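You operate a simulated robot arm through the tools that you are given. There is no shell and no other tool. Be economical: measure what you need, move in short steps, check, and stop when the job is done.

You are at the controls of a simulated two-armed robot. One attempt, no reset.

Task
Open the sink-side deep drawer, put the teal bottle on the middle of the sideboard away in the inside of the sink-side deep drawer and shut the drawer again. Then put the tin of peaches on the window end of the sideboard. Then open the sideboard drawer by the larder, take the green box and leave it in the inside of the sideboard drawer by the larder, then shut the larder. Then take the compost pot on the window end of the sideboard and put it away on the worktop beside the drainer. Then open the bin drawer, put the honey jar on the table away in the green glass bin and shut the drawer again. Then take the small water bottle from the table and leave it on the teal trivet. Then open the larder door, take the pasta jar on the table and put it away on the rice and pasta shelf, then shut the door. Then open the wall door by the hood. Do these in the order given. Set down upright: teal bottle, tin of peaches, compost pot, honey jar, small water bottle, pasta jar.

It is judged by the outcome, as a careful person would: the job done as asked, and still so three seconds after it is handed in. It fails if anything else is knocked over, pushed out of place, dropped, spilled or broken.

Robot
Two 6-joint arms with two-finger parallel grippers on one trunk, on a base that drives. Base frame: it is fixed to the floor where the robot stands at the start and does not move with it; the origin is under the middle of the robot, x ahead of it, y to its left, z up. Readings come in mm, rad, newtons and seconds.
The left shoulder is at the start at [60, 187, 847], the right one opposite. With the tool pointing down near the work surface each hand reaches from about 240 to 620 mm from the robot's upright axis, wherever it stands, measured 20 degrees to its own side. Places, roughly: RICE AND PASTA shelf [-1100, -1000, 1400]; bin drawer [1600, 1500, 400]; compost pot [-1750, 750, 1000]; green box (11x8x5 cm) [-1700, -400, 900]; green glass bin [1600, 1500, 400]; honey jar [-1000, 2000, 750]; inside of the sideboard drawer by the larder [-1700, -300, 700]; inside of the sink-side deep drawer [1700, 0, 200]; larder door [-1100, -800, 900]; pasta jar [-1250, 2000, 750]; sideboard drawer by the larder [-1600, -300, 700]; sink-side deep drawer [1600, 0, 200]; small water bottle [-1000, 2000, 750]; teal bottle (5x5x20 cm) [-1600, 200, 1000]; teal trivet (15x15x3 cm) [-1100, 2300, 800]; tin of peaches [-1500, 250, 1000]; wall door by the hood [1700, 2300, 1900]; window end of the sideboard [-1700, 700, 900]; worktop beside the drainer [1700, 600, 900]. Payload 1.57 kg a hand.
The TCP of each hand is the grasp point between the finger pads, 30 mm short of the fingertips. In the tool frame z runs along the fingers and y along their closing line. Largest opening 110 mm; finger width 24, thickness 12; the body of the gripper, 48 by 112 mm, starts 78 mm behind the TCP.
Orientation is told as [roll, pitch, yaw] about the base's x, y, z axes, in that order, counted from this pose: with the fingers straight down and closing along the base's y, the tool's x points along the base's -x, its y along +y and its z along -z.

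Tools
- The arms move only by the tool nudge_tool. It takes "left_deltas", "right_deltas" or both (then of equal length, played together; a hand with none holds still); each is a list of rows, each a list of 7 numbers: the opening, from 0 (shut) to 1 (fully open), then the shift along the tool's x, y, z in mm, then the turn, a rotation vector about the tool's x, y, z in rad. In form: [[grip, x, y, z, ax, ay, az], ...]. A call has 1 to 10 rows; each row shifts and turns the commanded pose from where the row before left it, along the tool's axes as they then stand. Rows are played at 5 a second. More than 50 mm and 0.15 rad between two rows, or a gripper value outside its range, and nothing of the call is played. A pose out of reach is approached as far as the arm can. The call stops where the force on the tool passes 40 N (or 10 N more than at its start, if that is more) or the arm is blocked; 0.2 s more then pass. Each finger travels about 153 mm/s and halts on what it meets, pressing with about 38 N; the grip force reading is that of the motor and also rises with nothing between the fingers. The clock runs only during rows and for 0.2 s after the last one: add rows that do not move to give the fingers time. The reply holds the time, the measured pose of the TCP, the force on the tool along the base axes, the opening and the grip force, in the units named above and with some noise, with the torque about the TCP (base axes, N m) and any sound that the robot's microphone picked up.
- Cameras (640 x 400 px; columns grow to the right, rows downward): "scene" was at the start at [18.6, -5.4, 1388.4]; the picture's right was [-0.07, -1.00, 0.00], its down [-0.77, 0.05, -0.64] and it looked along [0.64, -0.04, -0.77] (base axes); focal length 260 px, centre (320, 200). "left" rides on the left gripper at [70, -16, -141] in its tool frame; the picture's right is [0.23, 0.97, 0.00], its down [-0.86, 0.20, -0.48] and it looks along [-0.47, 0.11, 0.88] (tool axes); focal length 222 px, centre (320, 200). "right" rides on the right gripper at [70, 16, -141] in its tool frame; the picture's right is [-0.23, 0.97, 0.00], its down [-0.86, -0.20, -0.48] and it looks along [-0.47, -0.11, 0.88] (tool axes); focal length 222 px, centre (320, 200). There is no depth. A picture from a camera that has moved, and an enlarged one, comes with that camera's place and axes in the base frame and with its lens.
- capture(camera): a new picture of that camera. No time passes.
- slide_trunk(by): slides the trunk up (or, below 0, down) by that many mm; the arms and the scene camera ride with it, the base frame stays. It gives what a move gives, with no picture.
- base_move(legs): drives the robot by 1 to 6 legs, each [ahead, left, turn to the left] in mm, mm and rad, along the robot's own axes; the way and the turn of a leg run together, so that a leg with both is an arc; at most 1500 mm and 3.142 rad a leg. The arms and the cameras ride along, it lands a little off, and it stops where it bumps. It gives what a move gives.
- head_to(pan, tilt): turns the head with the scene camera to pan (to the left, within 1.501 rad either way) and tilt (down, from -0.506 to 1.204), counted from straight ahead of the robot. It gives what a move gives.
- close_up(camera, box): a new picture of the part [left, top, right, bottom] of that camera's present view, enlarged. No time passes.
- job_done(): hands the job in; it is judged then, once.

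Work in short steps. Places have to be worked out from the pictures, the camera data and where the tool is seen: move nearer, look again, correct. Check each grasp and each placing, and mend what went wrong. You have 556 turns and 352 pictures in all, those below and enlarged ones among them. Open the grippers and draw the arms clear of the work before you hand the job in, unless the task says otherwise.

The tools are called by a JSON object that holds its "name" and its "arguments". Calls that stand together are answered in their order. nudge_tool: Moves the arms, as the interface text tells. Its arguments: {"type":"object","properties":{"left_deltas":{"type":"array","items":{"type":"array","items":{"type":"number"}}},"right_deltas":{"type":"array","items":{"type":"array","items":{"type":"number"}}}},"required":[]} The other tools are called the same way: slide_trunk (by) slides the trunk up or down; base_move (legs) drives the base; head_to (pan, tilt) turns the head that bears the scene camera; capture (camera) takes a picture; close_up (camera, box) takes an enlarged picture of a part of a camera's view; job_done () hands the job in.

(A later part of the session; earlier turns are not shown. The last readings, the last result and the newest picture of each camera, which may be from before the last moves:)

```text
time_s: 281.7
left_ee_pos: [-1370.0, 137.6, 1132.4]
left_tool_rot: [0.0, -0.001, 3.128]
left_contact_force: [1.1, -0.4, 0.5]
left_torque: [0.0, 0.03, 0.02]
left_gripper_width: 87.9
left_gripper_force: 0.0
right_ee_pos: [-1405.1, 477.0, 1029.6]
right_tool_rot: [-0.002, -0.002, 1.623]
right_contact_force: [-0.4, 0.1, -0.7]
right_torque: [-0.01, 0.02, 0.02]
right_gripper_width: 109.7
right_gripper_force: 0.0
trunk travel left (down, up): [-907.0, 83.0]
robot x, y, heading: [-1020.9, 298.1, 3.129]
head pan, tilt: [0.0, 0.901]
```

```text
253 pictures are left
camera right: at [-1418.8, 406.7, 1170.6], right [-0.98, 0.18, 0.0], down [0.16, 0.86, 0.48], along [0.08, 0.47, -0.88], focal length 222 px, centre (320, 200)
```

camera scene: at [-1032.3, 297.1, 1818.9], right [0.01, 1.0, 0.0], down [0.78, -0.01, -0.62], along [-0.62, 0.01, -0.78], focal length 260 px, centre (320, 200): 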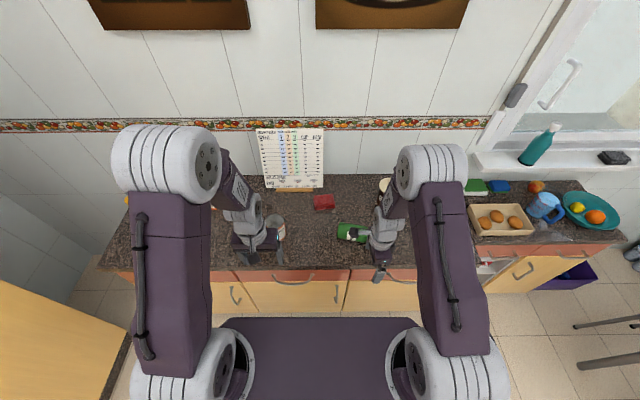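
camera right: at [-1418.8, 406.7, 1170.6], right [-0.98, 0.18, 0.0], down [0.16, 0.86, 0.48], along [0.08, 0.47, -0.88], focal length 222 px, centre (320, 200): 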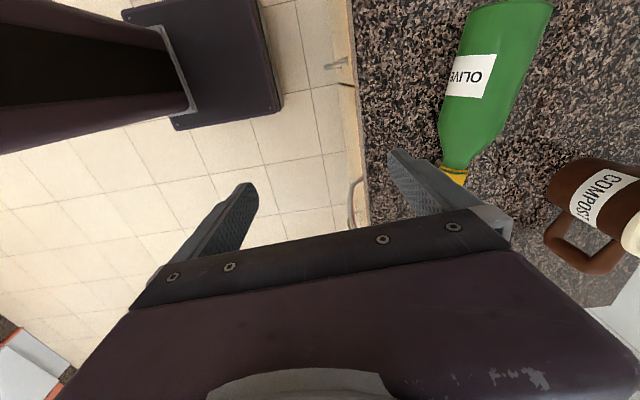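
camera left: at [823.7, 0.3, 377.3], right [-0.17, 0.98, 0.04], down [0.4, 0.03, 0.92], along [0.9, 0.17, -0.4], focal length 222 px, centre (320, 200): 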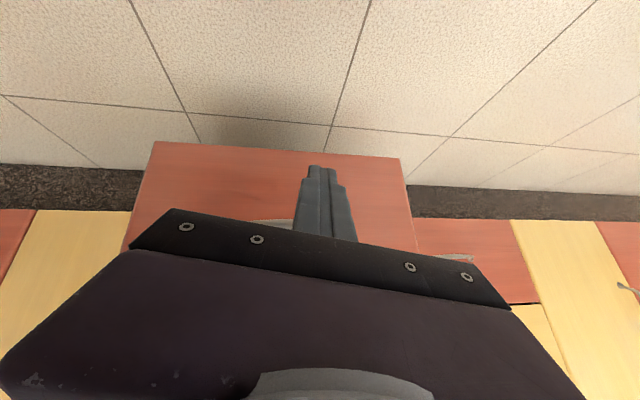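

Oil bottle axis runs from base [-1612, 375] to cap [-1579, 553]. Drive over the body and align yaw by 0.237.

{"name": "base_move", "arguments": {"legs": [[188, 28, 0]]}}

{"name": "nudge_tool", "arguments": {"right_deltas": [[1, 0, 0, 0, 0, 0, 0.12], [1, 0, 0, 0, 0, 0, 0.117]]}}

{"name": "capture", "arguments": {"camera": "right"}}

```text
time_s: 283.3
left_ee_pos: [-1555.4, 112.7, 1133.4]
left_tool_rot: [0.002, -0.005, 3.127]
left_contact_force: [0.0, 0.0, -0.5]
left_torque: [-0.02, 0.03, 0.03]
left_gripper_width: 88.0
left_gripper_force: 0.0
right_ee_pos: [-1592.7, 452.4, 1030.2]
right_tool_rot: [0.001, -0.001, 1.619]
right_contact_force: [0.1, -0.3, -0.8]
right_torque: [0.01, 0.01, -0.01]
right_gripper_width: 110.1
right_gripper_force: 0.0
trunk travel left (down, up): [-907.0, 83.0]
robot x, y, heading: [-1209.0, 274.9, 3.123]
head pan, tilt: [0.0, 0.901]
```

```text
time_s: 283.9
left_ee_pos: [-1559.2, 113.6, 1132.7]
left_tool_rot: [0.001, -0.005, 3.128]
left_contact_force: [0.2, -0.3, 1.0]
left_torque: [-0.01, 0.02, 0.02]
left_gripper_width: 88.2
left_gripper_force: 0.1
right_ee_pos: [-1594.0, 451.3, 1028.0]
right_tool_rot: [0.002, -0.003, 1.381]
right_contact_force: [-1.0, 0.5, 0.5]
right_torque: [0.0, 0.0, 0.0]
right_gripper_width: 110.2
right_gripper_force: 0.0
trunk travel left (down, up): [-907.0, 83.0]
robot x, y, heading: [-1211.2, 274.3, 3.129]
head pan, tilt: [0.0, 0.901]
```

```text
252 pictures are left
camera right: at [-1624.3, 386.8, 1170.4], right [-0.91, 0.41, 0.0], down [0.36, 0.8, 0.48], along [0.19, 0.44, -0.88], focal length 222 px, centre (320, 200)
```

right: 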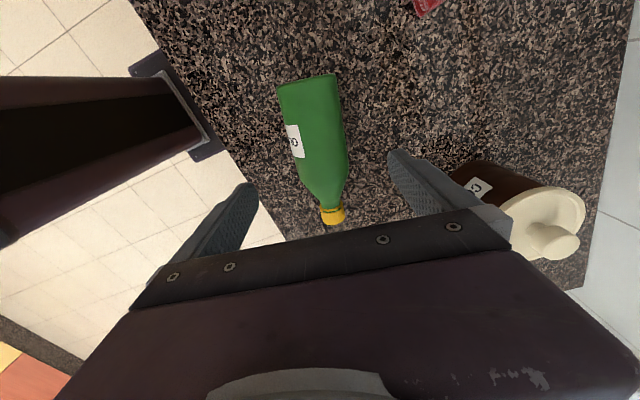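

Aligned over the body. Small yaw touch-up, then descend in two stages.

{"name": "nudge_tool", "arguments": {"right_deltas": [[1, -4, 0, 0, 0, 0, 0.045], [1, 0, 0, 40, 0, 0, 0], [1, 0, 0, 40, 0, 0, 0]]}}

{"name": "capture", "arguments": {"camera": "right"}}

```text
time_s: 284.7
left_ee_pos: [-1562.7, 111.9, 1131.7]
left_tool_rot: [0.001, 0.0, 3.129]
left_contact_force: [0.0, 0.3, 0.8]
left_torque: [-0.02, -0.02, -0.02]
left_gripper_width: 87.9
left_gripper_force: 0.0
right_ee_pos: [-1594.9, 454.0, 951.0]
right_tool_rot: [0.0, -0.002, 1.336]
right_contact_force: [1.1, 0.9, -0.1]
right_torque: [0.01, -0.02, 0.01]
right_gripper_width: 110.1
right_gripper_force: 0.0
trunk travel left (down, up): [-907.0, 83.0]
robot x, y, heading: [-1213.4, 269.6, 3.131]
head pan, tilt: [0.0, 0.901]
```

```text
251 pictures are left
camera right: at [-1627.1, 391.6, 1090.3], right [-0.9, 0.45, 0.0], down [0.39, 0.79, 0.48], along [0.21, 0.43, -0.88], focal length 222 px, centre (320, 200)
```

right: 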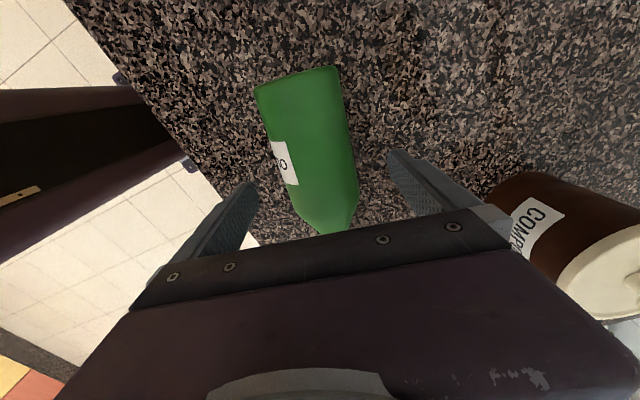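

Descend the last 50 mm and close.

{"name": "nudge_tool", "arguments": {"right_deltas": [[1, 0, -3, 25, 0, 0, 0], [1, 0, 0, 24, 0, 0, 0], [0.6, 0, 0, 0, 0, 0, 0], [0, 0, 0, 0, 0, 0, 0], [0, 0, 0, 0, 0, 0, 0], [0, 0, 0, 0, 0, 0, 0]]}}

{"name": "capture", "arguments": {"camera": "right"}}

```text
time_s: 286.1
left_ee_pos: [-1560.6, 112.1, 1131.9]
left_tool_rot: [0.002, -0.001, 3.126]
left_contact_force: [-0.3, -0.2, -0.2]
left_torque: [-0.01, 0.01, -0.02]
left_gripper_width: 87.9
left_gripper_force: 0.1
right_ee_pos: [-1589.0, 455.0, 900.6]
right_tool_rot: [-0.001, -0.002, 1.339]
right_contact_force: [1.0, -0.2, 0.1]
right_torque: [0.04, 0.01, -0.01]
right_gripper_width: 67.1
right_gripper_force: 38.1
trunk travel left (down, up): [-907.0, 83.0]
robot x, y, heading: [-1211.8, 271.8, 3.13]
head pan, tilt: [0.0, 0.901]
```

```text
250 pictures are left
camera right: at [-1623.5, 391.4, 1041.4], right [-0.9, 0.45, 0.0], down [0.39, 0.79, 0.48], along [0.21, 0.43, -0.88], focal length 222 px, centre (320, 200)
```

right: 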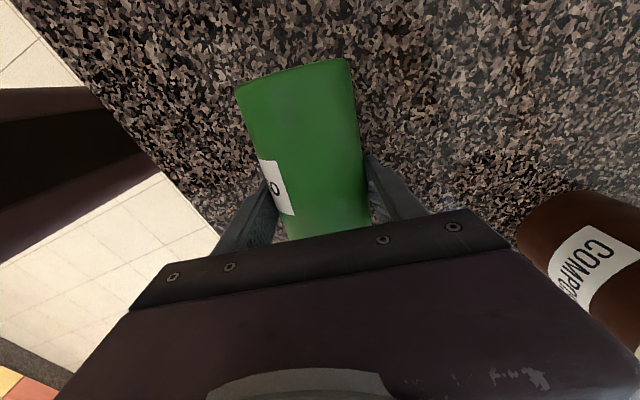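

Gripped (67 mm). Lift and back straight away from the sideboard.

{"name": "nudge_tool", "arguments": {"right_deltas": [[0, 0, 0, -20, 0, 0, 0], [0, 0, 0, -40, 0, 0, 0], [0, 0, 0, -40, 0, 0, 0], [0, 0, 0, -30, 0, 0, 0]]}}

{"name": "base_move", "arguments": {"legs": [[-600, 0, 0]]}}

{"name": "capture", "arguments": {"camera": "scene"}}

```text
time_s: 287.1
left_ee_pos: [-1559.6, 112.2, 1131.3]
left_tool_rot: [0.001, -0.003, 3.127]
left_contact_force: [-1.0, 0.2, -0.4]
left_torque: [0.01, 0.0, 0.02]
left_gripper_width: 87.9
left_gripper_force: 0.0
right_ee_pos: [-1592.7, 456.6, 1033.8]
right_tool_rot: [-0.002, -0.002, 1.338]
right_contact_force: [0.4, 0.7, -4.1]
right_torque: [0.01, 0.01, 0.02]
right_gripper_width: 66.7
right_gripper_force: 38.3
trunk travel left (down, up): [-907.0, 83.0]
robot x, y, heading: [-1211.0, 270.3, 3.124]
head pan, tilt: [0.0, 0.901]
```

```text
time_s: 290.5
left_ee_pos: [-953.0, 104.4, 1131.4]
left_tool_rot: [0.002, 0.002, 3.121]
left_contact_force: [-0.3, -0.9, 0.6]
left_torque: [0.01, 0.01, 0.01]
left_gripper_width: 88.0
left_gripper_force: 0.1
right_ee_pos: [-984.2, 446.1, 1032.0]
right_tool_rot: [0.0, -0.002, 1.334]
right_contact_force: [-0.4, 0.0, -3.7]
right_torque: [0.04, -0.02, 0.03]
right_gripper_width: 66.9
right_gripper_force: 37.9
trunk travel left (down, up): [-907.0, 83.0]
robot x, y, heading: [-600.0, 260.4, 3.123]
head pan, tilt: [0.0, 0.901]
```

```text
249 pictures are left
camera scene: at [-617.7, 261.7, 1818.8], right [0.02, 1.0, 0.0], down [0.78, -0.01, -0.62], along [-0.62, 0.01, -0.78], focal length 260 px, centre (320, 200)
```

scene: 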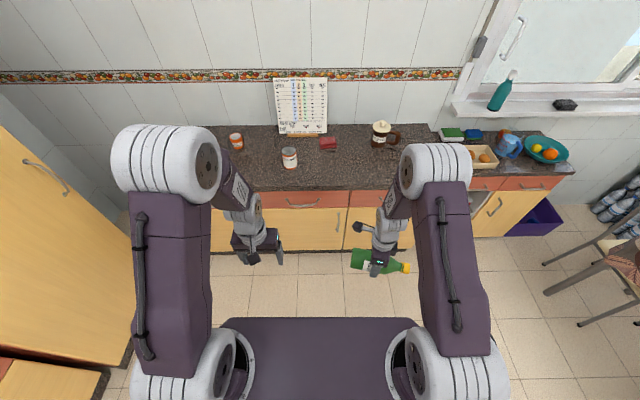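

Held; about 0.4 kg. Undo the yaw, then pitch the hand forward while extending, all in free space.

{"name": "nudge_tool", "arguments": {"right_deltas": [[0, 0, 0, 0, 0, 0, -0.15], [0, 0, 0, 0, 0, 0, -0.15], [0, 0, 0, 0, 0, 0, -0.15], [0, 0, 0, 0, 0, 0, -0.15], [0, 0, 0, 0, 0, 0, -0.15], [0, 0, 0, 0, 0, 0, -0.15], [0, 0, 0, 0, 0, 0, -0.15], [0, 0, 0, 0, 0, 0, -0.15], [0, 0, 0, 0, 0, 0, -0.15], [0, 0, 0, 0, 0, 0, -0.15]]}}

{"name": "nudge_tool", "arguments": {"right_deltas": [[0, 0, 0, 0, 0, 0, -0.145], [0, 0, 0, 0, 0, 0, -0.145], [0, -26, 0, 0, 0, -0.15, 0], [0, -25.7, 0, 3.9, 0, -0.15, 0], [0, -24.8, 0, 7.7, 0, -0.15, 0], [0, -23.4, 0, 11.3, 0, -0.15, 0], [0, -21.5, 0, 14.7, 0, -0.15, 0], [0, -19, 0, 17.7, 0, -0.15, 0]]}}

{"name": "nudge_tool", "arguments": {"right_deltas": [[0, -16.2, 0, 20.4, 0, -0.15, 0], [0, -12.9, 0, 22.6, 0, -0.15, 0], [0, -9.4, 0, 24.2, 0, -0.15, 0], [0, -5.7, 0, 25.4, 0, -0.15, 0], [0, 0, 0, 0, 0, -0.07, 0]]}}

{"name": "capture", "arguments": {"camera": "scene"}}

{"name": "capture", "arguments": {"camera": "right"}}

```text
time_s: 292.7
left_ee_pos: [-952.7, 103.9, 1132.9]
left_tool_rot: [0.0, -0.002, 3.123]
left_contact_force: [0.5, 0.4, -0.7]
left_torque: [-0.02, -0.01, 0.0]
left_gripper_width: 88.0
left_gripper_force: 0.1
right_ee_pos: [-982.0, 447.9, 1032.0]
right_tool_rot: [-0.003, 0.0, 2.836]
right_contact_force: [1.3, -0.2, -4.0]
right_torque: [0.03, 0.02, -0.01]
right_gripper_width: 66.6
right_gripper_force: 38.1
trunk travel left (down, up): [-907.0, 83.0]
robot x, y, heading: [-601.5, 263.2, 3.121]
head pan, tilt: [0.0, 0.901]
```

```text
time_s: 294.5
left_ee_pos: [-952.6, 104.2, 1132.5]
left_tool_rot: [0.003, 0.001, 3.122]
left_contact_force: [-0.1, -0.6, 0.1]
left_torque: [0.0, 0.03, -0.04]
left_gripper_width: 88.0
left_gripper_force: 0.1
right_ee_pos: [-1146.5, 451.5, 1033.5]
right_tool_rot: [-0.003, -0.893, 3.125]
right_contact_force: [-0.2, -0.9, -3.8]
right_torque: [-0.06, -0.07, -0.03]
right_gripper_width: 66.6
right_gripper_force: 38.2
right hand out of reach, approached as far as the arm can: row 8
trunk travel left (down, up): [-907.0, 83.0]
robot x, y, heading: [-599.6, 260.7, 3.124]
head pan, tilt: [0.0, 0.901]
```

```text
time_s: 295.7
left_ee_pos: [-952.6, 102.6, 1132.1]
left_tool_rot: [0.001, 0.0, 3.121]
left_contact_force: [0.4, 0.2, -0.1]
left_torque: [-0.02, -0.02, 0.01]
left_gripper_width: 88.0
left_gripper_force: 0.0
right_ee_pos: [-1320.0, 451.5, 1038.2]
right_tool_rot: [-0.502, -1.567, -2.658]
right_contact_force: [0.2, -0.1, -3.2]
right_torque: [0.0, -0.06, 0.06]
right_gripper_width: 67.2
right_gripper_force: 37.9
right hand out of reach, approached as far as the arm can: row 1, 2, 3, 5
trunk travel left (down, up): [-907.0, 83.0]
robot x, y, heading: [-602.1, 261.6, 3.123]
head pan, tilt: [0.0, 0.901]
```

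```text
248 pictures are left
camera scene: at [-615.9, 261.7, 1818.9], right [0.02, 1.0, 0.0], down [0.78, -0.01, -0.62], along [-0.62, 0.01, -0.78], focal length 260 px, centre (320, 200)
```

scene: 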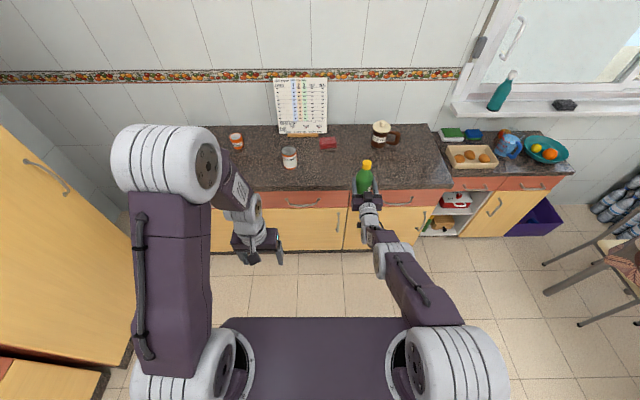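

```text
247 pictures are left
camera right: at [-1179.2, 433.9, 968.1], right [-0.02, -0.97, 0.23], down [0.48, 0.19, 0.86], along [-0.88, 0.12, 0.46], focal length 222 px, centre (320, 200)
```

right: 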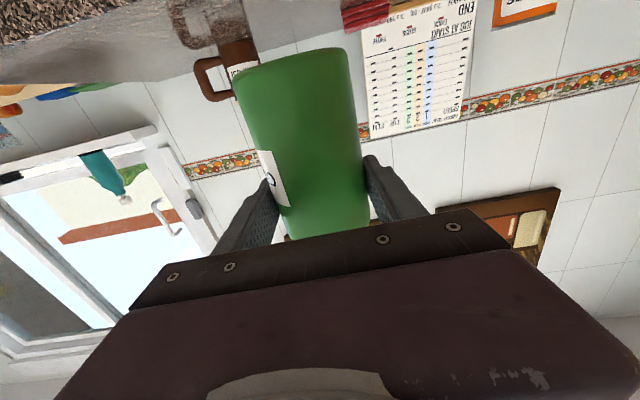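

Upright. Now carry it back to its original place [-1620, 344]: shift sideways, then ahead, keeping it above the surface.

{"name": "base_move", "arguments": {"legs": [[0, 112, 0], [270, 0, 0]]}}

{"name": "capture", "arguments": {"camera": "scene"}}

{"name": "capture", "arguments": {"camera": "left"}}

```text
time_s: 298.4
left_ee_pos: [-1227.5, -6.4, 1132.7]
left_tool_rot: [-0.001, -0.002, 3.127]
left_contact_force: [0.4, 0.3, 0.1]
left_torque: [-0.02, 0.03, -0.02]
left_gripper_width: 87.9
left_gripper_force: 0.1
right_ee_pos: [-1596.1, 341.8, 1039.9]
right_tool_rot: [-1.089, -1.569, -2.069]
right_contact_force: [0.7, -0.6, -4.1]
right_torque: [-0.01, -0.06, 0.01]
right_gripper_width: 67.0
right_gripper_force: 37.8
trunk travel left (down, up): [-907.0, 83.0]
robot x, y, heading: [-879.7, 153.0, 3.124]
head pan, tilt: [0.0, 0.901]
```

```text
246 pictures are left
camera scene: at [-890.0, 152.7, 1818.9], right [0.02, 1.0, 0.0], down [0.78, -0.01, -0.62], along [-0.62, 0.01, -0.78], focal length 260 px, centre (320, 200)
```

scene: 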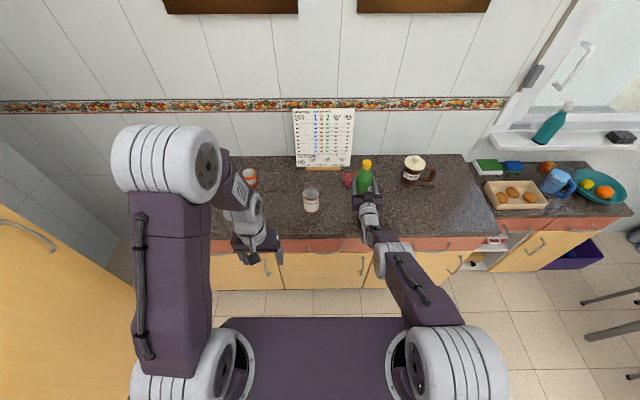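

```text
245 pictures are left
camera left: at [-1156.2, 9.4, 1274.5], right [0.21, -0.98, 0.0], down [-0.86, -0.19, 0.48], along [-0.47, -0.1, -0.88], focal length 222 px, centre (320, 200)
```

left: 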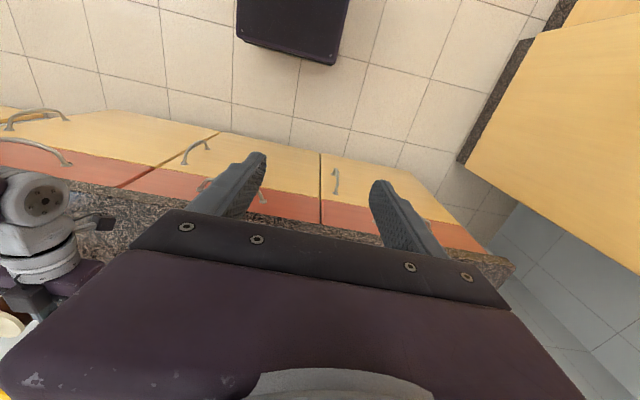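

The camera under the hand would touch the worktop at that spot, so I set it down ~35 mm nearer the edge first (x≈-1580) and lower in steps.

{"name": "base_move", "arguments": {"legs": [[-18, 0, 0]]}}

{"name": "slide_trunk", "arguments": {"by": -85}}

{"name": "capture", "arguments": {"camera": "scene"}}

{"name": "capture", "arguments": {"camera": "right"}}

```text
time_s: 299.2
left_ee_pos: [-1216.5, -6.2, 1129.9]
left_tool_rot: [0.001, 0.003, 3.126]
left_contact_force: [0.0, 0.3, -0.5]
left_torque: [0.01, -0.07, 0.0]
left_gripper_width: 88.0
left_gripper_force: 0.0
right_ee_pos: [-1583.4, 341.8, 1034.4]
right_tool_rot: [-0.196, -1.562, -2.961]
right_contact_force: [-0.4, 0.8, -4.3]
right_torque: [-0.01, 0.03, 0.0]
right_gripper_width: 66.9
right_gripper_force: 37.7
trunk travel left (down, up): [-907.0, 83.0]
robot x, y, heading: [-859.7, 150.4, 3.123]
head pan, tilt: [0.0, 0.901]
```

```text
time_s: 300.4
left_ee_pos: [-1212.7, -5.0, 1046.6]
left_tool_rot: [0.001, -0.001, 3.126]
left_contact_force: [0.3, 0.1, 0.1]
left_torque: [0.0, -0.01, 0.04]
left_gripper_width: 88.0
left_gripper_force: 0.0
right_ee_pos: [-1579.9, 341.6, 953.4]
right_tool_rot: [-0.387, -1.566, -2.77]
right_contact_force: [-0.4, 0.0, -4.0]
right_torque: [0.0, -0.02, 0.0]
right_gripper_width: 66.9
right_gripper_force: 37.6
trunk travel left (down, up): [-822.0, 168.0]
robot x, y, heading: [-858.5, 149.2, 3.126]
head pan, tilt: [0.0, 0.901]
```

```text
244 pictures are left
camera scene: at [-876.1, 153.2, 1733.8], right [0.02, 1.0, 0.0], down [0.78, -0.01, -0.62], along [-0.62, 0.01, -0.78], focal length 260 px, centre (320, 200)
```

scene: 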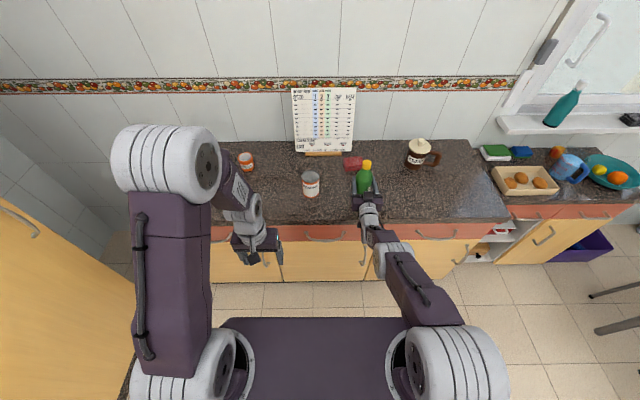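

```text
243 pictures are left
camera right: at [-1439.3, 323.9, 882.9], right [-0.02, -0.97, 0.23], down [0.48, 0.19, 0.86], along [-0.88, 0.12, 0.46], focal length 222 px, centre (320, 200)
```

right: 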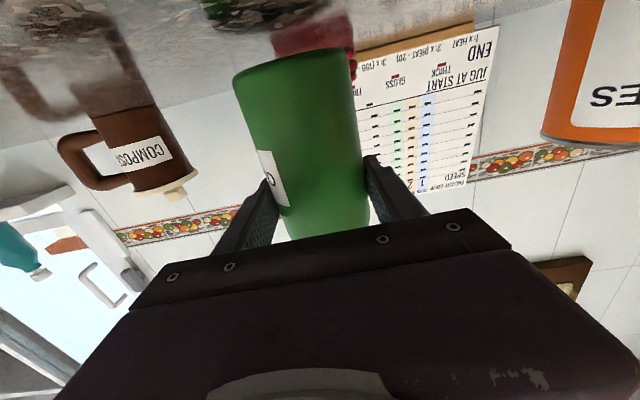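

Lower in small steps.

{"name": "slide_trunk", "arguments": {"by": -10}}

{"name": "slide_trunk", "arguments": {"by": -5}}

{"name": "slide_trunk", "arguments": {"by": -5}}

```text
time_s: 301.0
left_ee_pos: [-1210.6, -5.5, 1036.9]
left_tool_rot: [0.003, 0.001, 3.126]
left_contact_force: [-0.1, 0.2, -0.5]
left_torque: [0.0, 0.03, -0.01]
left_gripper_width: 87.8
left_gripper_force: 0.1
right_ee_pos: [-1579.1, 341.5, 942.7]
right_tool_rot: [-0.416, -1.567, -2.739]
right_contact_force: [0.5, 1.0, -4.8]
right_torque: [-0.02, -0.01, -0.02]
right_gripper_width: 67.0
right_gripper_force: 37.6
trunk travel left (down, up): [-812.0, 178.0]
robot x, y, heading: [-859.9, 153.4, 3.124]
head pan, tilt: [0.0, 0.901]
```

```text
time_s: 301.5
left_ee_pos: [-1209.4, -5.8, 1032.8]
left_tool_rot: [0.0, -0.003, 3.125]
left_contact_force: [-0.6, 0.2, 0.4]
left_torque: [0.0, 0.0, 0.0]
left_gripper_width: 88.2
left_gripper_force: 0.1
right_ee_pos: [-1578.7, 341.5, 942.5]
right_tool_rot: [-2.814, -1.566, -0.344]
right_contact_force: [-1.6, 2.0, 10.7]
right_torque: [-0.13, -0.2, -0.03]
right_gripper_width: 67.0
right_gripper_force: 37.6
trunk travel left (down, up): [-807.0, 183.0]
robot x, y, heading: [-860.2, 152.5, 3.122]
head pan, tilt: [0.0, 0.901]
```

```text
time_s: 302.1
left_ee_pos: [-1208.6, -6.3, 1028.6]
left_tool_rot: [0.0, -0.004, 3.127]
left_contact_force: [0.1, -0.7, -0.1]
left_torque: [-0.01, 0.04, 0.03]
left_gripper_width: 88.1
left_gripper_force: 0.1
right_ee_pos: [-1578.9, 340.4, 941.1]
right_tool_rot: [-2.942, -1.558, -0.213]
right_contact_force: [-8.1, 1.0, 27.2]
right_torque: [-0.11, 0.32, -0.31]
right_gripper_width: 67.4
right_gripper_force: 37.6
trunk travel left (down, up): [-802.0, 188.0]
robot x, y, heading: [-863.9, 151.6, 3.127]
head pan, tilt: [0.0, 0.901]
```

Contact at TCP≈942. Ease load by 4 mm and open slowly.

{"name": "slide_trunk", "arguments": {"by": 4}}

{"name": "nudge_tool", "arguments": {"right_deltas": [[0.7, 0, 0, 0, 0, 0, 0], [0.75, 0, 0, 0, 0, 0, 0], [0.85, 0, 0, 0, 0, 0, 0], [1, 0, 0, 0, 0, 0, 0]]}}

{"name": "capture", "arguments": {"camera": "right"}}

{"name": "close_up", "arguments": {"camera": "scene", "box": [280, 120, 440, 220]}}

```text
time_s: 302.6
left_ee_pos: [-1209.2, -5.7, 1031.7]
left_tool_rot: [0.0, -0.003, 3.125]
left_contact_force: [0.4, 1.1, 0.1]
left_torque: [0.02, -0.02, -0.01]
left_gripper_width: 88.0
left_gripper_force: 0.0
right_ee_pos: [-1578.0, 341.6, 940.6]
right_tool_rot: [-2.322, -1.568, -0.835]
right_contact_force: [-7.4, 1.3, 17.6]
right_torque: [-0.07, 0.72, -0.11]
right_gripper_width: 66.8
right_gripper_force: 37.9
trunk travel left (down, up): [-806.0, 184.0]
robot x, y, heading: [-861.5, 151.9, 3.127]
head pan, tilt: [0.0, 0.901]
```

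```text
time_s: 303.6
left_ee_pos: [-1210.9, -6.0, 1031.7]
left_tool_rot: [0.0, -0.002, 3.125]
left_contact_force: [-0.1, 0.4, 0.3]
left_torque: [-0.01, 0.0, -0.01]
left_gripper_width: 88.2
left_gripper_force: 0.1
right_ee_pos: [-1578.4, 340.8, 937.3]
right_tool_rot: [-0.531, -1.569, -2.627]
right_contact_force: [-0.3, -0.2, -0.1]
right_torque: [0.03, 0.03, -0.03]
right_gripper_width: 110.0
right_gripper_force: 0.0
trunk travel left (down, up): [-806.0, 184.0]
robot x, y, heading: [-861.9, 150.3, 3.122]
head pan, tilt: [0.0, 0.901]
```

```text
242 pictures are left
camera right: at [-1438.1, 323.8, 867.6], right [-0.02, -0.97, 0.23], down [0.48, 0.19, 0.86], along [-0.88, 0.12, 0.46], focal length 222 px, centre (320, 200)
```

right: 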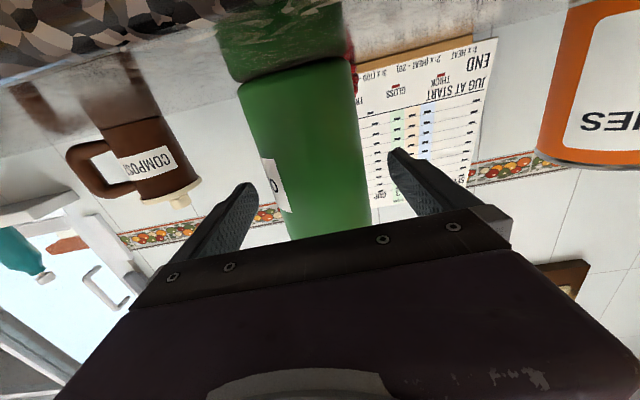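

```text
4.00 times, centred on (360, 170) of scene
camera zoom: at [-873.9, 152.9, 1717.8], right [0.02, 1.0, 0.0], down [0.78, -0.01, -0.62], along [-0.62, 0.01, -0.78], focal length 1040 px, centre (160, 320)
```

zoom: 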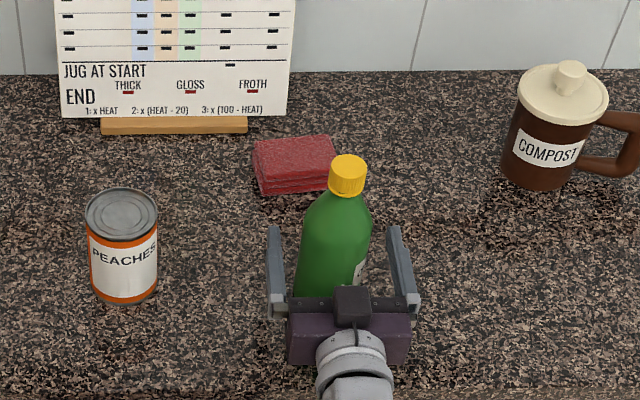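

It stands upright. I regrip 25 mm higher (camera then clears the top), lift slightly and move it the remaining 40 mm back to its original place.

{"name": "slide_trunk", "arguments": {"by": 26}}

{"name": "nudge_tool", "arguments": {"right_deltas": [[0.7, 0, 0, 0, 0, 0, 0], [0.5, 0, 0, 0, 0, 0, 0], [0.2, 0, 0, 0, 0, 0, 0], [0, 0, 0, 0, 0, 0, 0], [0, 0, 0, 0, 0, 0, 0]]}}

{"name": "slide_trunk", "arguments": {"by": 8}}

{"name": "capture", "arguments": {"camera": "right"}}

```text
time_s: 304.3
left_ee_pos: [-1210.3, -5.3, 1057.7]
left_tool_rot: [0.0, -0.002, 3.126]
left_contact_force: [0.2, 0.6, 0.0]
left_torque: [-0.01, -0.01, 0.0]
left_gripper_width: 88.1
left_gripper_force: 0.1
right_ee_pos: [-1578.6, 340.4, 963.2]
right_tool_rot: [-0.599, -1.568, -2.559]
right_contact_force: [-0.6, 0.0, -1.0]
right_torque: [0.03, 0.0, -0.02]
right_gripper_width: 110.4
right_gripper_force: 0.0
trunk travel left (down, up): [-832.0, 158.0]
robot x, y, heading: [-864.3, 153.0, 3.122]
head pan, tilt: [0.0, 0.901]
```

```text
time_s: 305.5
left_ee_pos: [-1210.9, -5.9, 1058.5]
left_tool_rot: [0.0, -0.002, 3.128]
left_contact_force: [-0.5, -0.7, 0.7]
left_torque: [-0.02, -0.03, 0.0]
left_gripper_width: 88.0
left_gripper_force: 0.1
right_ee_pos: [-1577.9, 341.7, 963.7]
right_tool_rot: [-0.632, -1.566, -2.523]
right_contact_force: [0.7, -0.8, -0.2]
right_torque: [0.07, 0.01, 0.02]
right_gripper_width: 67.2
right_gripper_force: 37.8
trunk travel left (down, up): [-832.0, 158.0]
robot x, y, heading: [-858.4, 151.7, 3.123]
head pan, tilt: [0.0, 0.901]
```

```text
time_s: 306.1
left_ee_pos: [-1209.8, -6.0, 1065.6]
left_tool_rot: [0.0, -0.002, 3.126]
left_contact_force: [-0.3, -0.3, 0.9]
left_torque: [0.01, -0.03, -0.01]
left_gripper_width: 87.9
left_gripper_force: 0.1
right_ee_pos: [-1579.0, 341.9, 970.8]
right_tool_rot: [-0.399, -1.565, -2.754]
right_contact_force: [-0.8, -0.5, -3.7]
right_torque: [0.01, -0.05, -0.03]
right_gripper_width: 66.8
right_gripper_force: 37.4
trunk travel left (down, up): [-840.0, 150.0]
robot x, y, heading: [-862.6, 151.9, 3.123]
head pan, tilt: [0.0, 0.901]
```

```text
240 pictures are left
camera right: at [-1438.2, 323.9, 901.2], right [-0.02, -0.97, 0.23], down [0.48, 0.19, 0.86], along [-0.88, 0.12, 0.46], focal length 222 px, centre (320, 200)
```

right: 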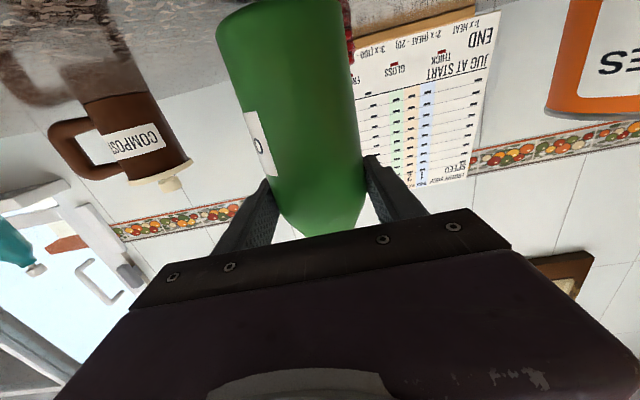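

Lifted 8 mm. Move ahead 40 mm, lower to contact and release.

{"name": "base_move", "arguments": {"legs": [[40, -2, 0]]}}

{"name": "slide_trunk", "arguments": {"by": -6}}

{"name": "slide_trunk", "arguments": {"by": -4}}

{"name": "nudge_tool", "arguments": {"right_deltas": [[0.68, 0, 0, 0, 0, 0, 0], [0.75, 0, 0, 0, 0, 0, 0], [0.85, 0, 0, 0, 0, 0, 0], [1, 0, 0, 0, 0, 0, 0]]}}

{"name": "base_move", "arguments": {"legs": [[-300, 0, 0]]}}

{"name": "capture", "arguments": {"camera": "scene"}}

```text
time_s: 307.0
left_ee_pos: [-1244.1, -2.9, 1067.1]
left_tool_rot: [-0.001, -0.008, 3.126]
left_contact_force: [-0.3, -0.2, 0.3]
left_torque: [0.0, 0.06, -0.01]
left_gripper_width: 87.9
left_gripper_force: 0.1
right_ee_pos: [-1613.4, 343.1, 976.4]
right_tool_rot: [-2.375, -1.567, -0.782]
right_contact_force: [0.1, 1.1, -3.5]
right_torque: [0.01, -0.09, 0.0]
right_gripper_width: 67.0
right_gripper_force: 37.9
trunk travel left (down, up): [-840.0, 150.0]
robot x, y, heading: [-898.6, 158.0, 3.121]
head pan, tilt: [0.0, 0.901]
```

```text
time_s: 307.5
left_ee_pos: [-1248.5, -3.2, 1059.0]
left_tool_rot: [-0.001, -0.004, 3.127]
left_contact_force: [1.0, -0.5, 0.5]
left_torque: [-0.01, 0.05, 0.02]
left_gripper_width: 87.7
left_gripper_force: 0.1
right_ee_pos: [-1615.7, 342.8, 966.1]
right_tool_rot: [-0.468, -1.567, -2.686]
right_contact_force: [0.0, -0.3, -4.0]
right_torque: [0.02, -0.03, -0.01]
right_gripper_width: 67.4
right_gripper_force: 37.8
trunk travel left (down, up): [-834.0, 156.0]
robot x, y, heading: [-900.9, 154.7, 3.122]
head pan, tilt: [0.0, 0.901]
```

```text
time_s: 308.1
left_ee_pos: [-1249.3, -3.5, 1056.4]
left_tool_rot: [0.0, -0.002, 3.128]
left_contact_force: [-0.6, 0.5, -0.5]
left_torque: [-0.02, -0.03, -0.03]
left_gripper_width: 88.2
left_gripper_force: 0.0
right_ee_pos: [-1617.5, 344.2, 963.8]
right_tool_rot: [-1.987, -1.57, -1.168]
right_contact_force: [0.5, -0.1, 7.3]
right_torque: [0.16, -0.23, -0.02]
right_gripper_width: 67.1
right_gripper_force: 38.2
trunk travel left (down, up): [-830.0, 160.0]
robot x, y, heading: [-897.9, 154.1, 3.126]
head pan, tilt: [0.0, 0.901]
```

```text
time_s: 309.1
left_ee_pos: [-1249.2, -3.6, 1055.6]
left_tool_rot: [0.0, -0.004, 3.127]
left_contact_force: [-0.1, -0.5, 0.0]
left_torque: [0.01, 0.03, -0.03]
left_gripper_width: 88.1
left_gripper_force: 0.1
right_ee_pos: [-1617.8, 343.5, 962.1]
right_tool_rot: [-0.533, -1.567, -2.627]
right_contact_force: [-0.6, -0.7, -0.1]
right_torque: [0.03, -0.02, 0.01]
right_gripper_width: 110.0
right_gripper_force: 0.2
trunk travel left (down, up): [-830.0, 160.0]
robot x, y, heading: [-900.3, 157.0, 3.12]
head pan, tilt: [0.0, 0.901]
```

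```text
time_s: 311.1
left_ee_pos: [-947.6, -8.3, 1055.1]
left_tool_rot: [0.0, 0.0, 3.128]
left_contact_force: [-0.2, -0.1, -1.4]
left_torque: [-0.02, 0.02, 0.0]
left_gripper_width: 87.7
left_gripper_force: 0.0
right_ee_pos: [-1318.3, 338.4, 959.9]
right_tool_rot: [-0.4, -1.565, -2.751]
right_contact_force: [-0.5, 1.0, 0.4]
right_torque: [0.01, 0.01, -0.01]
right_gripper_width: 110.3
right_gripper_force: 0.0
trunk travel left (down, up): [-830.0, 160.0]
robot x, y, heading: [-597.1, 151.8, 3.129]
head pan, tilt: [0.0, 0.901]
```

```text
239 pictures are left
camera scene: at [-612.6, 151.3, 1741.8], right [0.01, 1.0, 0.0], down [0.78, -0.01, -0.62], along [-0.62, 0.01, -0.78], focal length 260 px, centre (320, 200)
```

scene: 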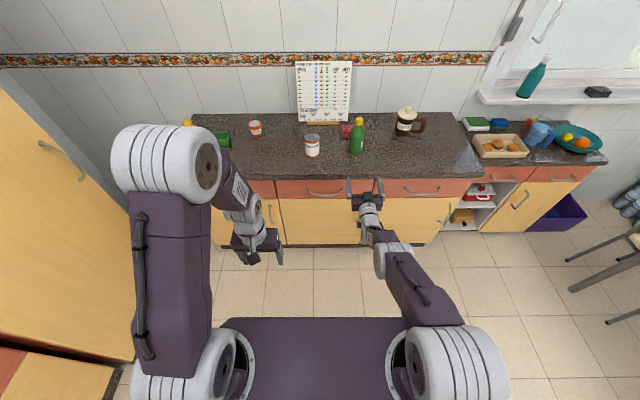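

The oil bottle is back in place, upright. Now bring the right hand back to pointing down, drawing well in.

{"name": "nudge_tool", "arguments": {"right_deltas": [[0.8, 1.8, 0, -30, 0, 0.15, 0], [0.8, 5.7, 0, -30, 0, 0.15, 0], [0.8, 9.4, 0, -28, 0, 0.15, 0], [0.8, 12.9, 0, -26, 0, 0.15, 0], [0.8, 16.2, 0, -25, 0, 0.15, 0], [0.8, 20, 0, -22, 0, 0.15, 0], [0.8, 24, 0, -20, 0, 0.15, 0], [0.8, 28, 0, -15, 0, 0.13, 0], [0.8, 30, 0, -10, 0, 0.1, 0], [0.8, 30, 0, -5, 0, 0.1, 0]]}}

{"name": "nudge_tool", "arguments": {"right_deltas": [[0.8, 30, 0, -5, 0, 0.08, 0], [0.8, 30, 0, 0, 0, 0.08, 0], [0.8, 30, 0, 0, 0, 0.04, 0], [0.8, 30, 0, 0, 0, 0, 0]]}}

```text
time_s: 313.3
left_ee_pos: [-946.2, -8.8, 1056.0]
left_tool_rot: [0.0, -0.001, 3.129]
left_contact_force: [0.0, 0.8, -0.1]
left_torque: [0.0, -0.01, -0.02]
left_gripper_width: 88.3
left_gripper_force: 0.1
right_ee_pos: [-1034.9, 333.9, 946.1]
right_tool_rot: [-0.001, -0.189, 3.13]
right_contact_force: [0.0, 1.1, 0.0]
right_torque: [-0.04, 0.0, -0.01]
right_gripper_width: 88.1
right_gripper_force: 0.0
right hand out of reach, approached as far as the arm can: row 1, 2
trunk travel left (down, up): [-830.0, 160.0]
robot x, y, heading: [-594.8, 148.8, 3.131]
head pan, tilt: [0.0, 0.901]
```

```text
time_s: 314.3
left_ee_pos: [-945.7, -7.8, 1055.8]
left_tool_rot: [0.002, -0.002, 3.13]
left_contact_force: [0.3, 0.7, 1.1]
left_torque: [-0.02, 0.05, -0.01]
left_gripper_width: 88.2
left_gripper_force: 0.1
right_ee_pos: [-968.4, 337.5, 941.1]
right_tool_rot: [-0.012, -0.045, 3.126]
right_contact_force: [0.4, 0.4, 0.4]
right_torque: [0.01, -0.01, -0.02]
right_gripper_width: 87.9
right_gripper_force: 0.0
right hand out of reach, approached as far as the arm can: row 1, 2, 3, 4
trunk travel left (down, up): [-830.0, 160.0]
robot x, y, heading: [-595.2, 157.0, 3.129]
head pan, tilt: [0.0, 0.901]
```

Use the same trick: tilt forward again, then level while drawing further in.

{"name": "nudge_tool", "arguments": {"right_deltas": [[0.8, 0, 0, -20, 0, -0.14, 0], [0.8, 0, 0, -20, 0, -0.14, 0], [0.8, 0, 0, -20, 0, -0.14, 0], [0.8, 0, 0, -20, 0, -0.14, 0]]}}

{"name": "nudge_tool", "arguments": {"right_deltas": [[0.8, 22, 0, -20, 0, 0.1, 0], [0.8, 22, 0, -20, 0, 0.1, 0], [0.8, 22, 0, -15, 0, 0.1, 0], [0.8, 22, 0, 0, 0, 0.1, 0], [0.8, 20, 0, 0, 0, 0.1, 0], [0.8, 20, 0, 0, 0, 0.1, 0]]}}

{"name": "nudge_tool", "arguments": {"right_deltas": [[0.8, -40, 0, 0, 0, 0, 0], [0.8, -40, 0, 0, 0, 0, 0], [0.8, -40, 0, 0, 0, 0, 0]]}}

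```text
time_s: 315.3
left_ee_pos: [-945.5, -8.6, 1054.9]
left_tool_rot: [0.002, -0.004, 3.13]
left_contact_force: [0.9, -0.4, -0.3]
left_torque: [-0.04, 0.01, 0.01]
left_gripper_width: 87.8
left_gripper_force: 0.0
right_ee_pos: [-994.1, 363.3, 1061.3]
right_tool_rot: [0.085, -0.547, 3.093]
right_contact_force: [0.0, 0.2, 1.2]
right_torque: [-0.02, 0.03, 0.0]
right_gripper_width: 88.2
right_gripper_force: 0.1
right hand out of reach, approached as far as the arm can: row 1, 2, 3, 4
trunk travel left (down, up): [-830.0, 160.0]
robot x, y, heading: [-594.9, 151.7, 3.132]
head pan, tilt: [0.0, 0.901]
```

```text
time_s: 316.7
left_ee_pos: [-945.9, -7.2, 1055.1]
left_tool_rot: [0.001, -0.002, 3.13]
left_contact_force: [0.7, 0.7, 0.3]
left_torque: [0.01, 0.0, -0.03]
left_gripper_width: 88.2
left_gripper_force: 0.1
right_ee_pos: [-902.1, 362.6, 1071.9]
right_tool_rot: [0.065, -0.102, 3.134]
right_contact_force: [-0.1, 0.5, -0.1]
right_torque: [-0.02, -0.01, -0.02]
right_gripper_width: 88.1
right_gripper_force: 0.1
right hand out of reach, approached as far as the arm can: row 1, 2, 4, 5, 6
trunk travel left (down, up): [-830.0, 160.0]
robot x, y, heading: [-596.9, 146.5, 3.128]
head pan, tilt: [0.0, 0.901]
```

```text
time_s: 317.5
left_ee_pos: [-947.5, -8.8, 1054.4]
left_tool_rot: [0.003, 0.003, 3.129]
left_contact_force: [0.1, 0.4, -0.2]
left_torque: [0.0, -0.01, -0.02]
left_gripper_width: 87.9
left_gripper_force: 0.0
right_ee_pos: [-1021.6, 361.9, 1079.5]
right_tool_rot: [0.056, -0.071, 3.137]
right_contact_force: [0.7, 0.1, -0.4]
right_torque: [0.0, 0.01, 0.01]
right_gripper_width: 87.8
right_gripper_force: 0.2
trunk travel left (down, up): [-830.0, 160.0]
robot x, y, heading: [-593.8, 151.3, 3.131]
head pan, tilt: [0.0, 0.901]
```

Extension works; level the residual tilt.

{"name": "nudge_tool", "arguments": {"right_deltas": [[0.8, 0, 0, 0, 0.055, 0.07, 0], [0.8, 20, 0, 40, 0, 0, 0], [0.8, 0, 0, 40, 0, 0, 0], [0.8, 0, 0, 0, 0, 0, 0]]}}

```text
time_s: 318.5
left_ee_pos: [-946.4, -9.3, 1054.6]
left_tool_rot: [0.0, -0.001, 3.129]
left_contact_force: [0.3, 0.5, 0.1]
left_torque: [0.03, -0.03, 0.03]
left_gripper_width: 88.2
left_gripper_force: 0.0
right_ee_pos: [-1002.5, 362.0, 1000.2]
right_tool_rot: [0.004, -0.002, 3.139]
right_contact_force: [0.2, -0.3, 0.6]
right_torque: [-0.01, 0.02, 0.0]
right_gripper_width: 88.1
right_gripper_force: 0.0
trunk travel left (down, up): [-830.0, 160.0]
robot x, y, heading: [-598.7, 149.8, 3.126]
head pan, tilt: [0.0, 0.901]
```

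Right arm is fine. For the tin I use the right hand; raise and tuck the left, then drive the right over the tin at [-1622, 119].

{"name": "nudge_tool", "arguments": {"left_deltas": [[0.8, 30, 0, -35, 0, 0, 0], [0.8, 30, 0, -35, 0, 0, 0], [0.8, 20, 0, -40, 0, 0, 0]], "right_deltas": [[1, 0, 0, -25, 0, 0, 0], [1, 0, 0, -25, 0, 0, 0], [1, 0, 0, 0, 0, 0, 0]]}}

{"name": "base_move", "arguments": {"legs": [[300, 250, 0], [220, 0, 0]]}}

{"name": "capture", "arguments": {"camera": "right"}}

{"name": "capture", "arguments": {"camera": "scene"}}

```text
time_s: 319.3
left_ee_pos: [-867.1, -10.3, 1166.2]
left_tool_rot: [-0.001, -0.002, 3.128]
left_contact_force: [-0.3, -0.1, -0.4]
left_torque: [-0.02, -0.01, 0.01]
left_gripper_width: 88.0
left_gripper_force: 0.1
right_ee_pos: [-1001.9, 362.5, 1050.1]
right_tool_rot: [0.005, -0.003, 3.138]
right_contact_force: [-0.3, 0.2, -0.1]
right_torque: [0.0, 0.01, 0.0]
right_gripper_width: 109.9
right_gripper_force: 0.0
trunk travel left (down, up): [-830.0, 160.0]
robot x, y, heading: [-593.8, 149.1, 3.129]
head pan, tilt: [0.0, 0.901]
```

```text
time_s: 323.0
left_ee_pos: [-1386.6, -246.4, 1166.3]
left_tool_rot: [0.0, -0.004, 3.123]
left_contact_force: [0.3, -0.1, -0.5]
left_torque: [0.01, 0.02, 0.02]
left_gripper_width: 87.9
left_gripper_force: 0.0
right_ee_pos: [-1519.0, 124.7, 1051.6]
right_tool_rot: [0.004, -0.004, 3.134]
right_contact_force: [0.5, -0.5, 0.3]
right_torque: [0.01, 0.04, -0.01]
right_gripper_width: 109.7
right_gripper_force: 0.1
trunk travel left (down, up): [-830.0, 160.0]
robot x, y, heading: [-1113.3, -85.7, 3.118]
head pan, tilt: [0.0, 0.901]
```

```text
238 pictures are left
camera right: at [-1450.0, 109.4, 1191.8], right [-0.24, -0.97, 0.0], down [-0.85, 0.21, 0.48], along [-0.47, 0.11, -0.88], focal length 222 px, centre (320, 200)
```

right: 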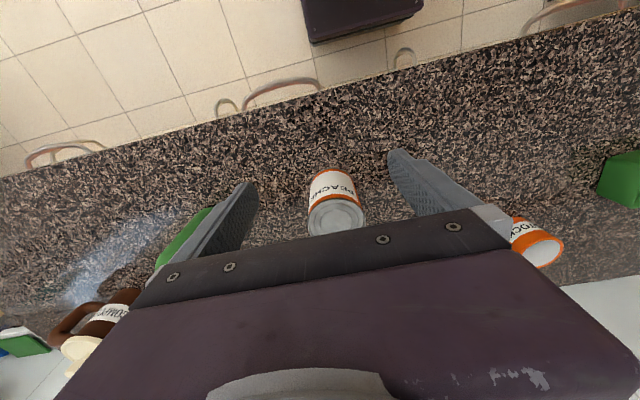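

```text
237 pictures are left
camera scene: at [-1126.9, -87.2, 1741.9], right [0.02, 1.0, 0.0], down [0.78, -0.01, -0.62], along [-0.62, 0.01, -0.78], focal length 260 px, centre (320, 200)
```

scene: 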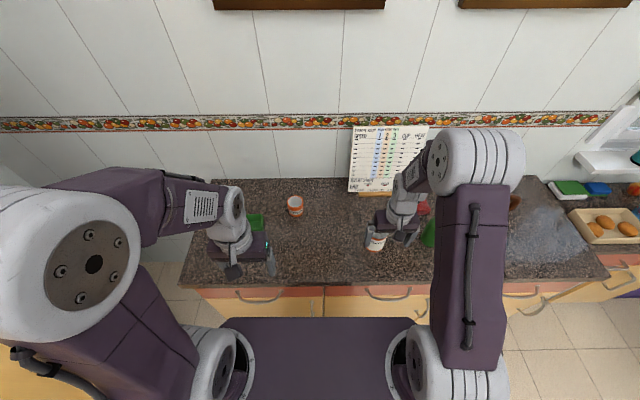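

Tin at about [-1616, 123], top ≈945. Drive ahead 95 mm and look.

{"name": "base_move", "arguments": {"legs": [[97, 0, 0]]}}

{"name": "nudge_tool", "arguments": {"right_deltas": [[1, 0, 0, 35, 0, 0, 0]]}}

{"name": "capture", "arguments": {"camera": "right"}}

```text
time_s: 324.2
left_ee_pos: [-1481.8, -244.2, 1167.1]
left_tool_rot: [-0.001, -0.005, 3.123]
left_contact_force: [-0.2, 0.3, 0.5]
left_torque: [-0.03, -0.01, -0.02]
left_gripper_width: 88.4
left_gripper_force: 0.2
right_ee_pos: [-1613.7, 127.0, 1051.6]
right_tool_rot: [0.004, -0.006, 3.131]
right_contact_force: [0.6, 0.1, 0.0]
right_torque: [-0.02, 0.05, -0.02]
right_gripper_width: 110.3
right_gripper_force: 0.1
trunk travel left (down, up): [-830.0, 160.0]
robot x, y, heading: [-1210.0, -86.0, 3.123]
head pan, tilt: [0.0, 0.901]
```

```text
time_s: 324.6
left_ee_pos: [-1484.8, -243.4, 1165.6]
left_tool_rot: [0.001, -0.001, 3.123]
left_contact_force: [1.0, -0.5, 0.5]
left_torque: [0.01, -0.01, -0.05]
left_gripper_width: 88.1
left_gripper_force: 0.1
right_ee_pos: [-1617.2, 127.1, 1013.9]
right_tool_rot: [0.004, -0.002, 3.132]
right_contact_force: [1.0, -0.3, 0.0]
right_torque: [-0.01, 0.0, -0.04]
right_gripper_width: 110.2
right_gripper_force: 0.1
trunk travel left (down, up): [-830.0, 160.0]
robot x, y, heading: [-1214.9, -86.4, 3.123]
head pan, tilt: [0.0, 0.901]
```

```text
236 pictures are left
camera right: at [-1548.0, 111.5, 1154.5], right [-0.24, -0.97, 0.0], down [-0.85, 0.21, 0.48], along [-0.47, 0.11, -0.88], focal length 222 px, centre (320, 200)
```

right: 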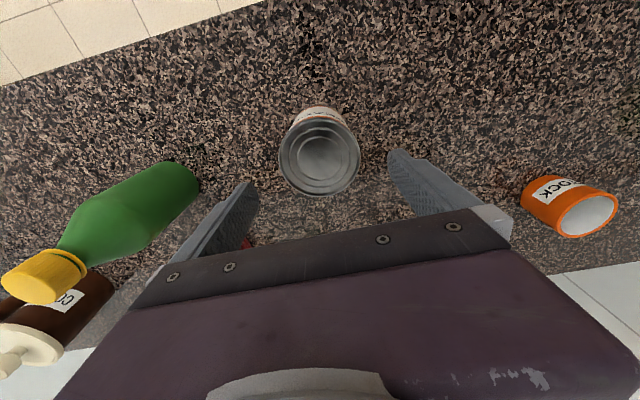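

Centred. Descend to TCP≈905 and close on the tin.

{"name": "nudge_tool", "arguments": {"right_deltas": [[1, 2, 0, 36, 0, 0, 0], [1, 0, 0, 36, 0, 0, 0], [1, 0, 0, 36, 0, 0, 0], [0.6, 0, 0, 0, 0, 0, 0], [0.3, 0, 0, 0, 0, 0, 0], [0, 0, 0, 0, 0, 0, 0], [0, 0, 0, 0, 0, 0, 0]]}}

{"name": "capture", "arguments": {"camera": "right"}}

```text
time_s: 326.2
left_ee_pos: [-1485.7, -243.6, 1166.2]
left_tool_rot: [0.001, -0.002, 3.121]
left_contact_force: [0.1, 1.2, -0.5]
left_torque: [0.01, 0.0, 0.05]
left_gripper_width: 88.1
left_gripper_force: 0.0
right_ee_pos: [-1615.6, 126.9, 906.8]
right_tool_rot: [0.004, -0.002, 3.13]
right_contact_force: [1.1, 1.0, 0.2]
right_torque: [0.18, 0.01, -0.04]
right_gripper_width: 71.0
right_gripper_force: 38.0
trunk travel left (down, up): [-830.0, 160.0]
robot x, y, heading: [-1211.3, -86.8, 3.122]
head pan, tilt: [0.0, 0.901]
```

```text
235 pictures are left
camera right: at [-1546.0, 111.5, 1047.0], right [-0.24, -0.97, 0.0], down [-0.85, 0.21, 0.48], along [-0.47, 0.11, -0.88], focal length 222 px, centre (320, 200)
```

right: 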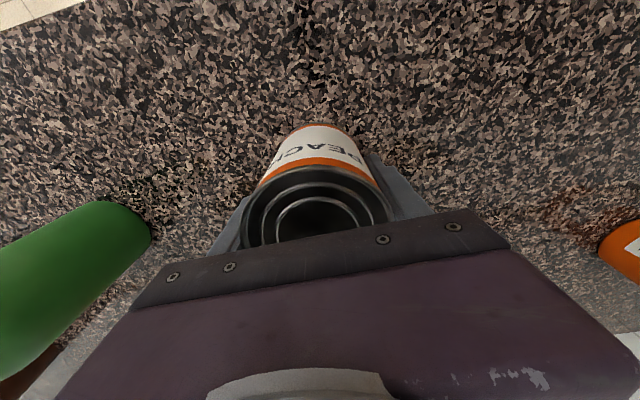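

Tin gripped (71 mm). Lift, back away, go sideways and in at the window end [-1640, 760].

{"name": "nudge_tool", "arguments": {"right_deltas": [[0, 0, 0, -20, 0, 0, 0], [0, 0, 0, -40, 0, 0, 0], [0, 0, 0, -40, 0, 0, 0]]}}

{"name": "base_move", "arguments": {"legs": [[-330, 0, 0], [0, -635, 0]]}}

{"name": "capture", "arguments": {"camera": "scene"}}

{"name": "capture", "arguments": {"camera": "right"}}

```text
time_s: 327.0
left_ee_pos: [-1484.4, -244.5, 1166.8]
left_tool_rot: [-0.001, -0.002, 3.123]
left_contact_force: [0.2, 1.0, -0.4]
left_torque: [0.02, 0.03, -0.02]
left_gripper_width: 88.1
left_gripper_force: 0.1
right_ee_pos: [-1613.3, 128.3, 1006.9]
right_tool_rot: [0.003, -0.001, 3.133]
right_contact_force: [0.6, 0.1, -4.3]
right_torque: [-0.03, 0.03, 0.02]
right_gripper_width: 70.9
right_gripper_force: 38.0
trunk travel left (down, up): [-830.0, 160.0]
robot x, y, heading: [-1215.0, -83.8, 3.119]
head pan, tilt: [0.0, 0.901]
```

```text
time_s: 332.2
left_ee_pos: [-1140.0, 373.4, 1166.4]
left_tool_rot: [0.0, -0.002, 3.114]
left_contact_force: [0.4, 0.3, -0.1]
left_torque: [0.01, -0.01, 0.02]
left_gripper_width: 88.4
left_gripper_force: 0.0
right_ee_pos: [-1266.0, 745.9, 1006.9]
right_tool_rot: [0.001, -0.002, 3.124]
right_contact_force: [0.7, 0.2, -4.7]
right_torque: [-0.01, 0.02, 0.01]
right_gripper_width: 70.9
right_gripper_force: 37.9
trunk travel left (down, up): [-830.0, 160.0]
robot x, y, heading: [-866.7, 531.9, 3.117]
head pan, tilt: [0.0, 0.901]
```

```text
234 pictures are left
camera scene: at [-880.1, 530.3, 1741.8], right [0.03, 1.0, 0.0], down [0.78, -0.02, -0.62], along [-0.62, 0.02, -0.78], focal length 260 px, centre (320, 200)
```

scene: 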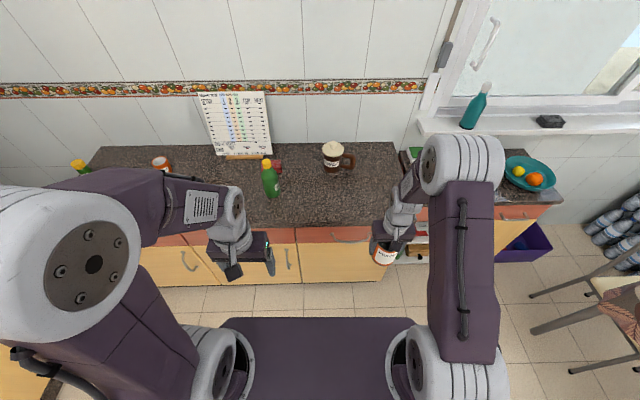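

```text
233 pictures are left
camera right: at [-1196.6, 730.7, 1147.0], right [-0.24, -0.97, 0.0], down [-0.85, 0.22, 0.48], along [-0.46, 0.11, -0.88], focal length 222 px, centre (320, 200)
```

right: 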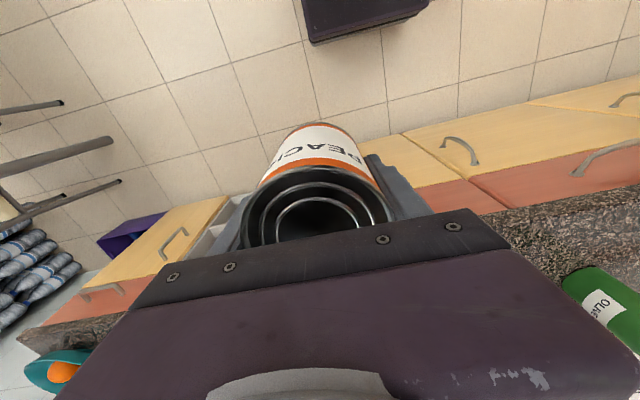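

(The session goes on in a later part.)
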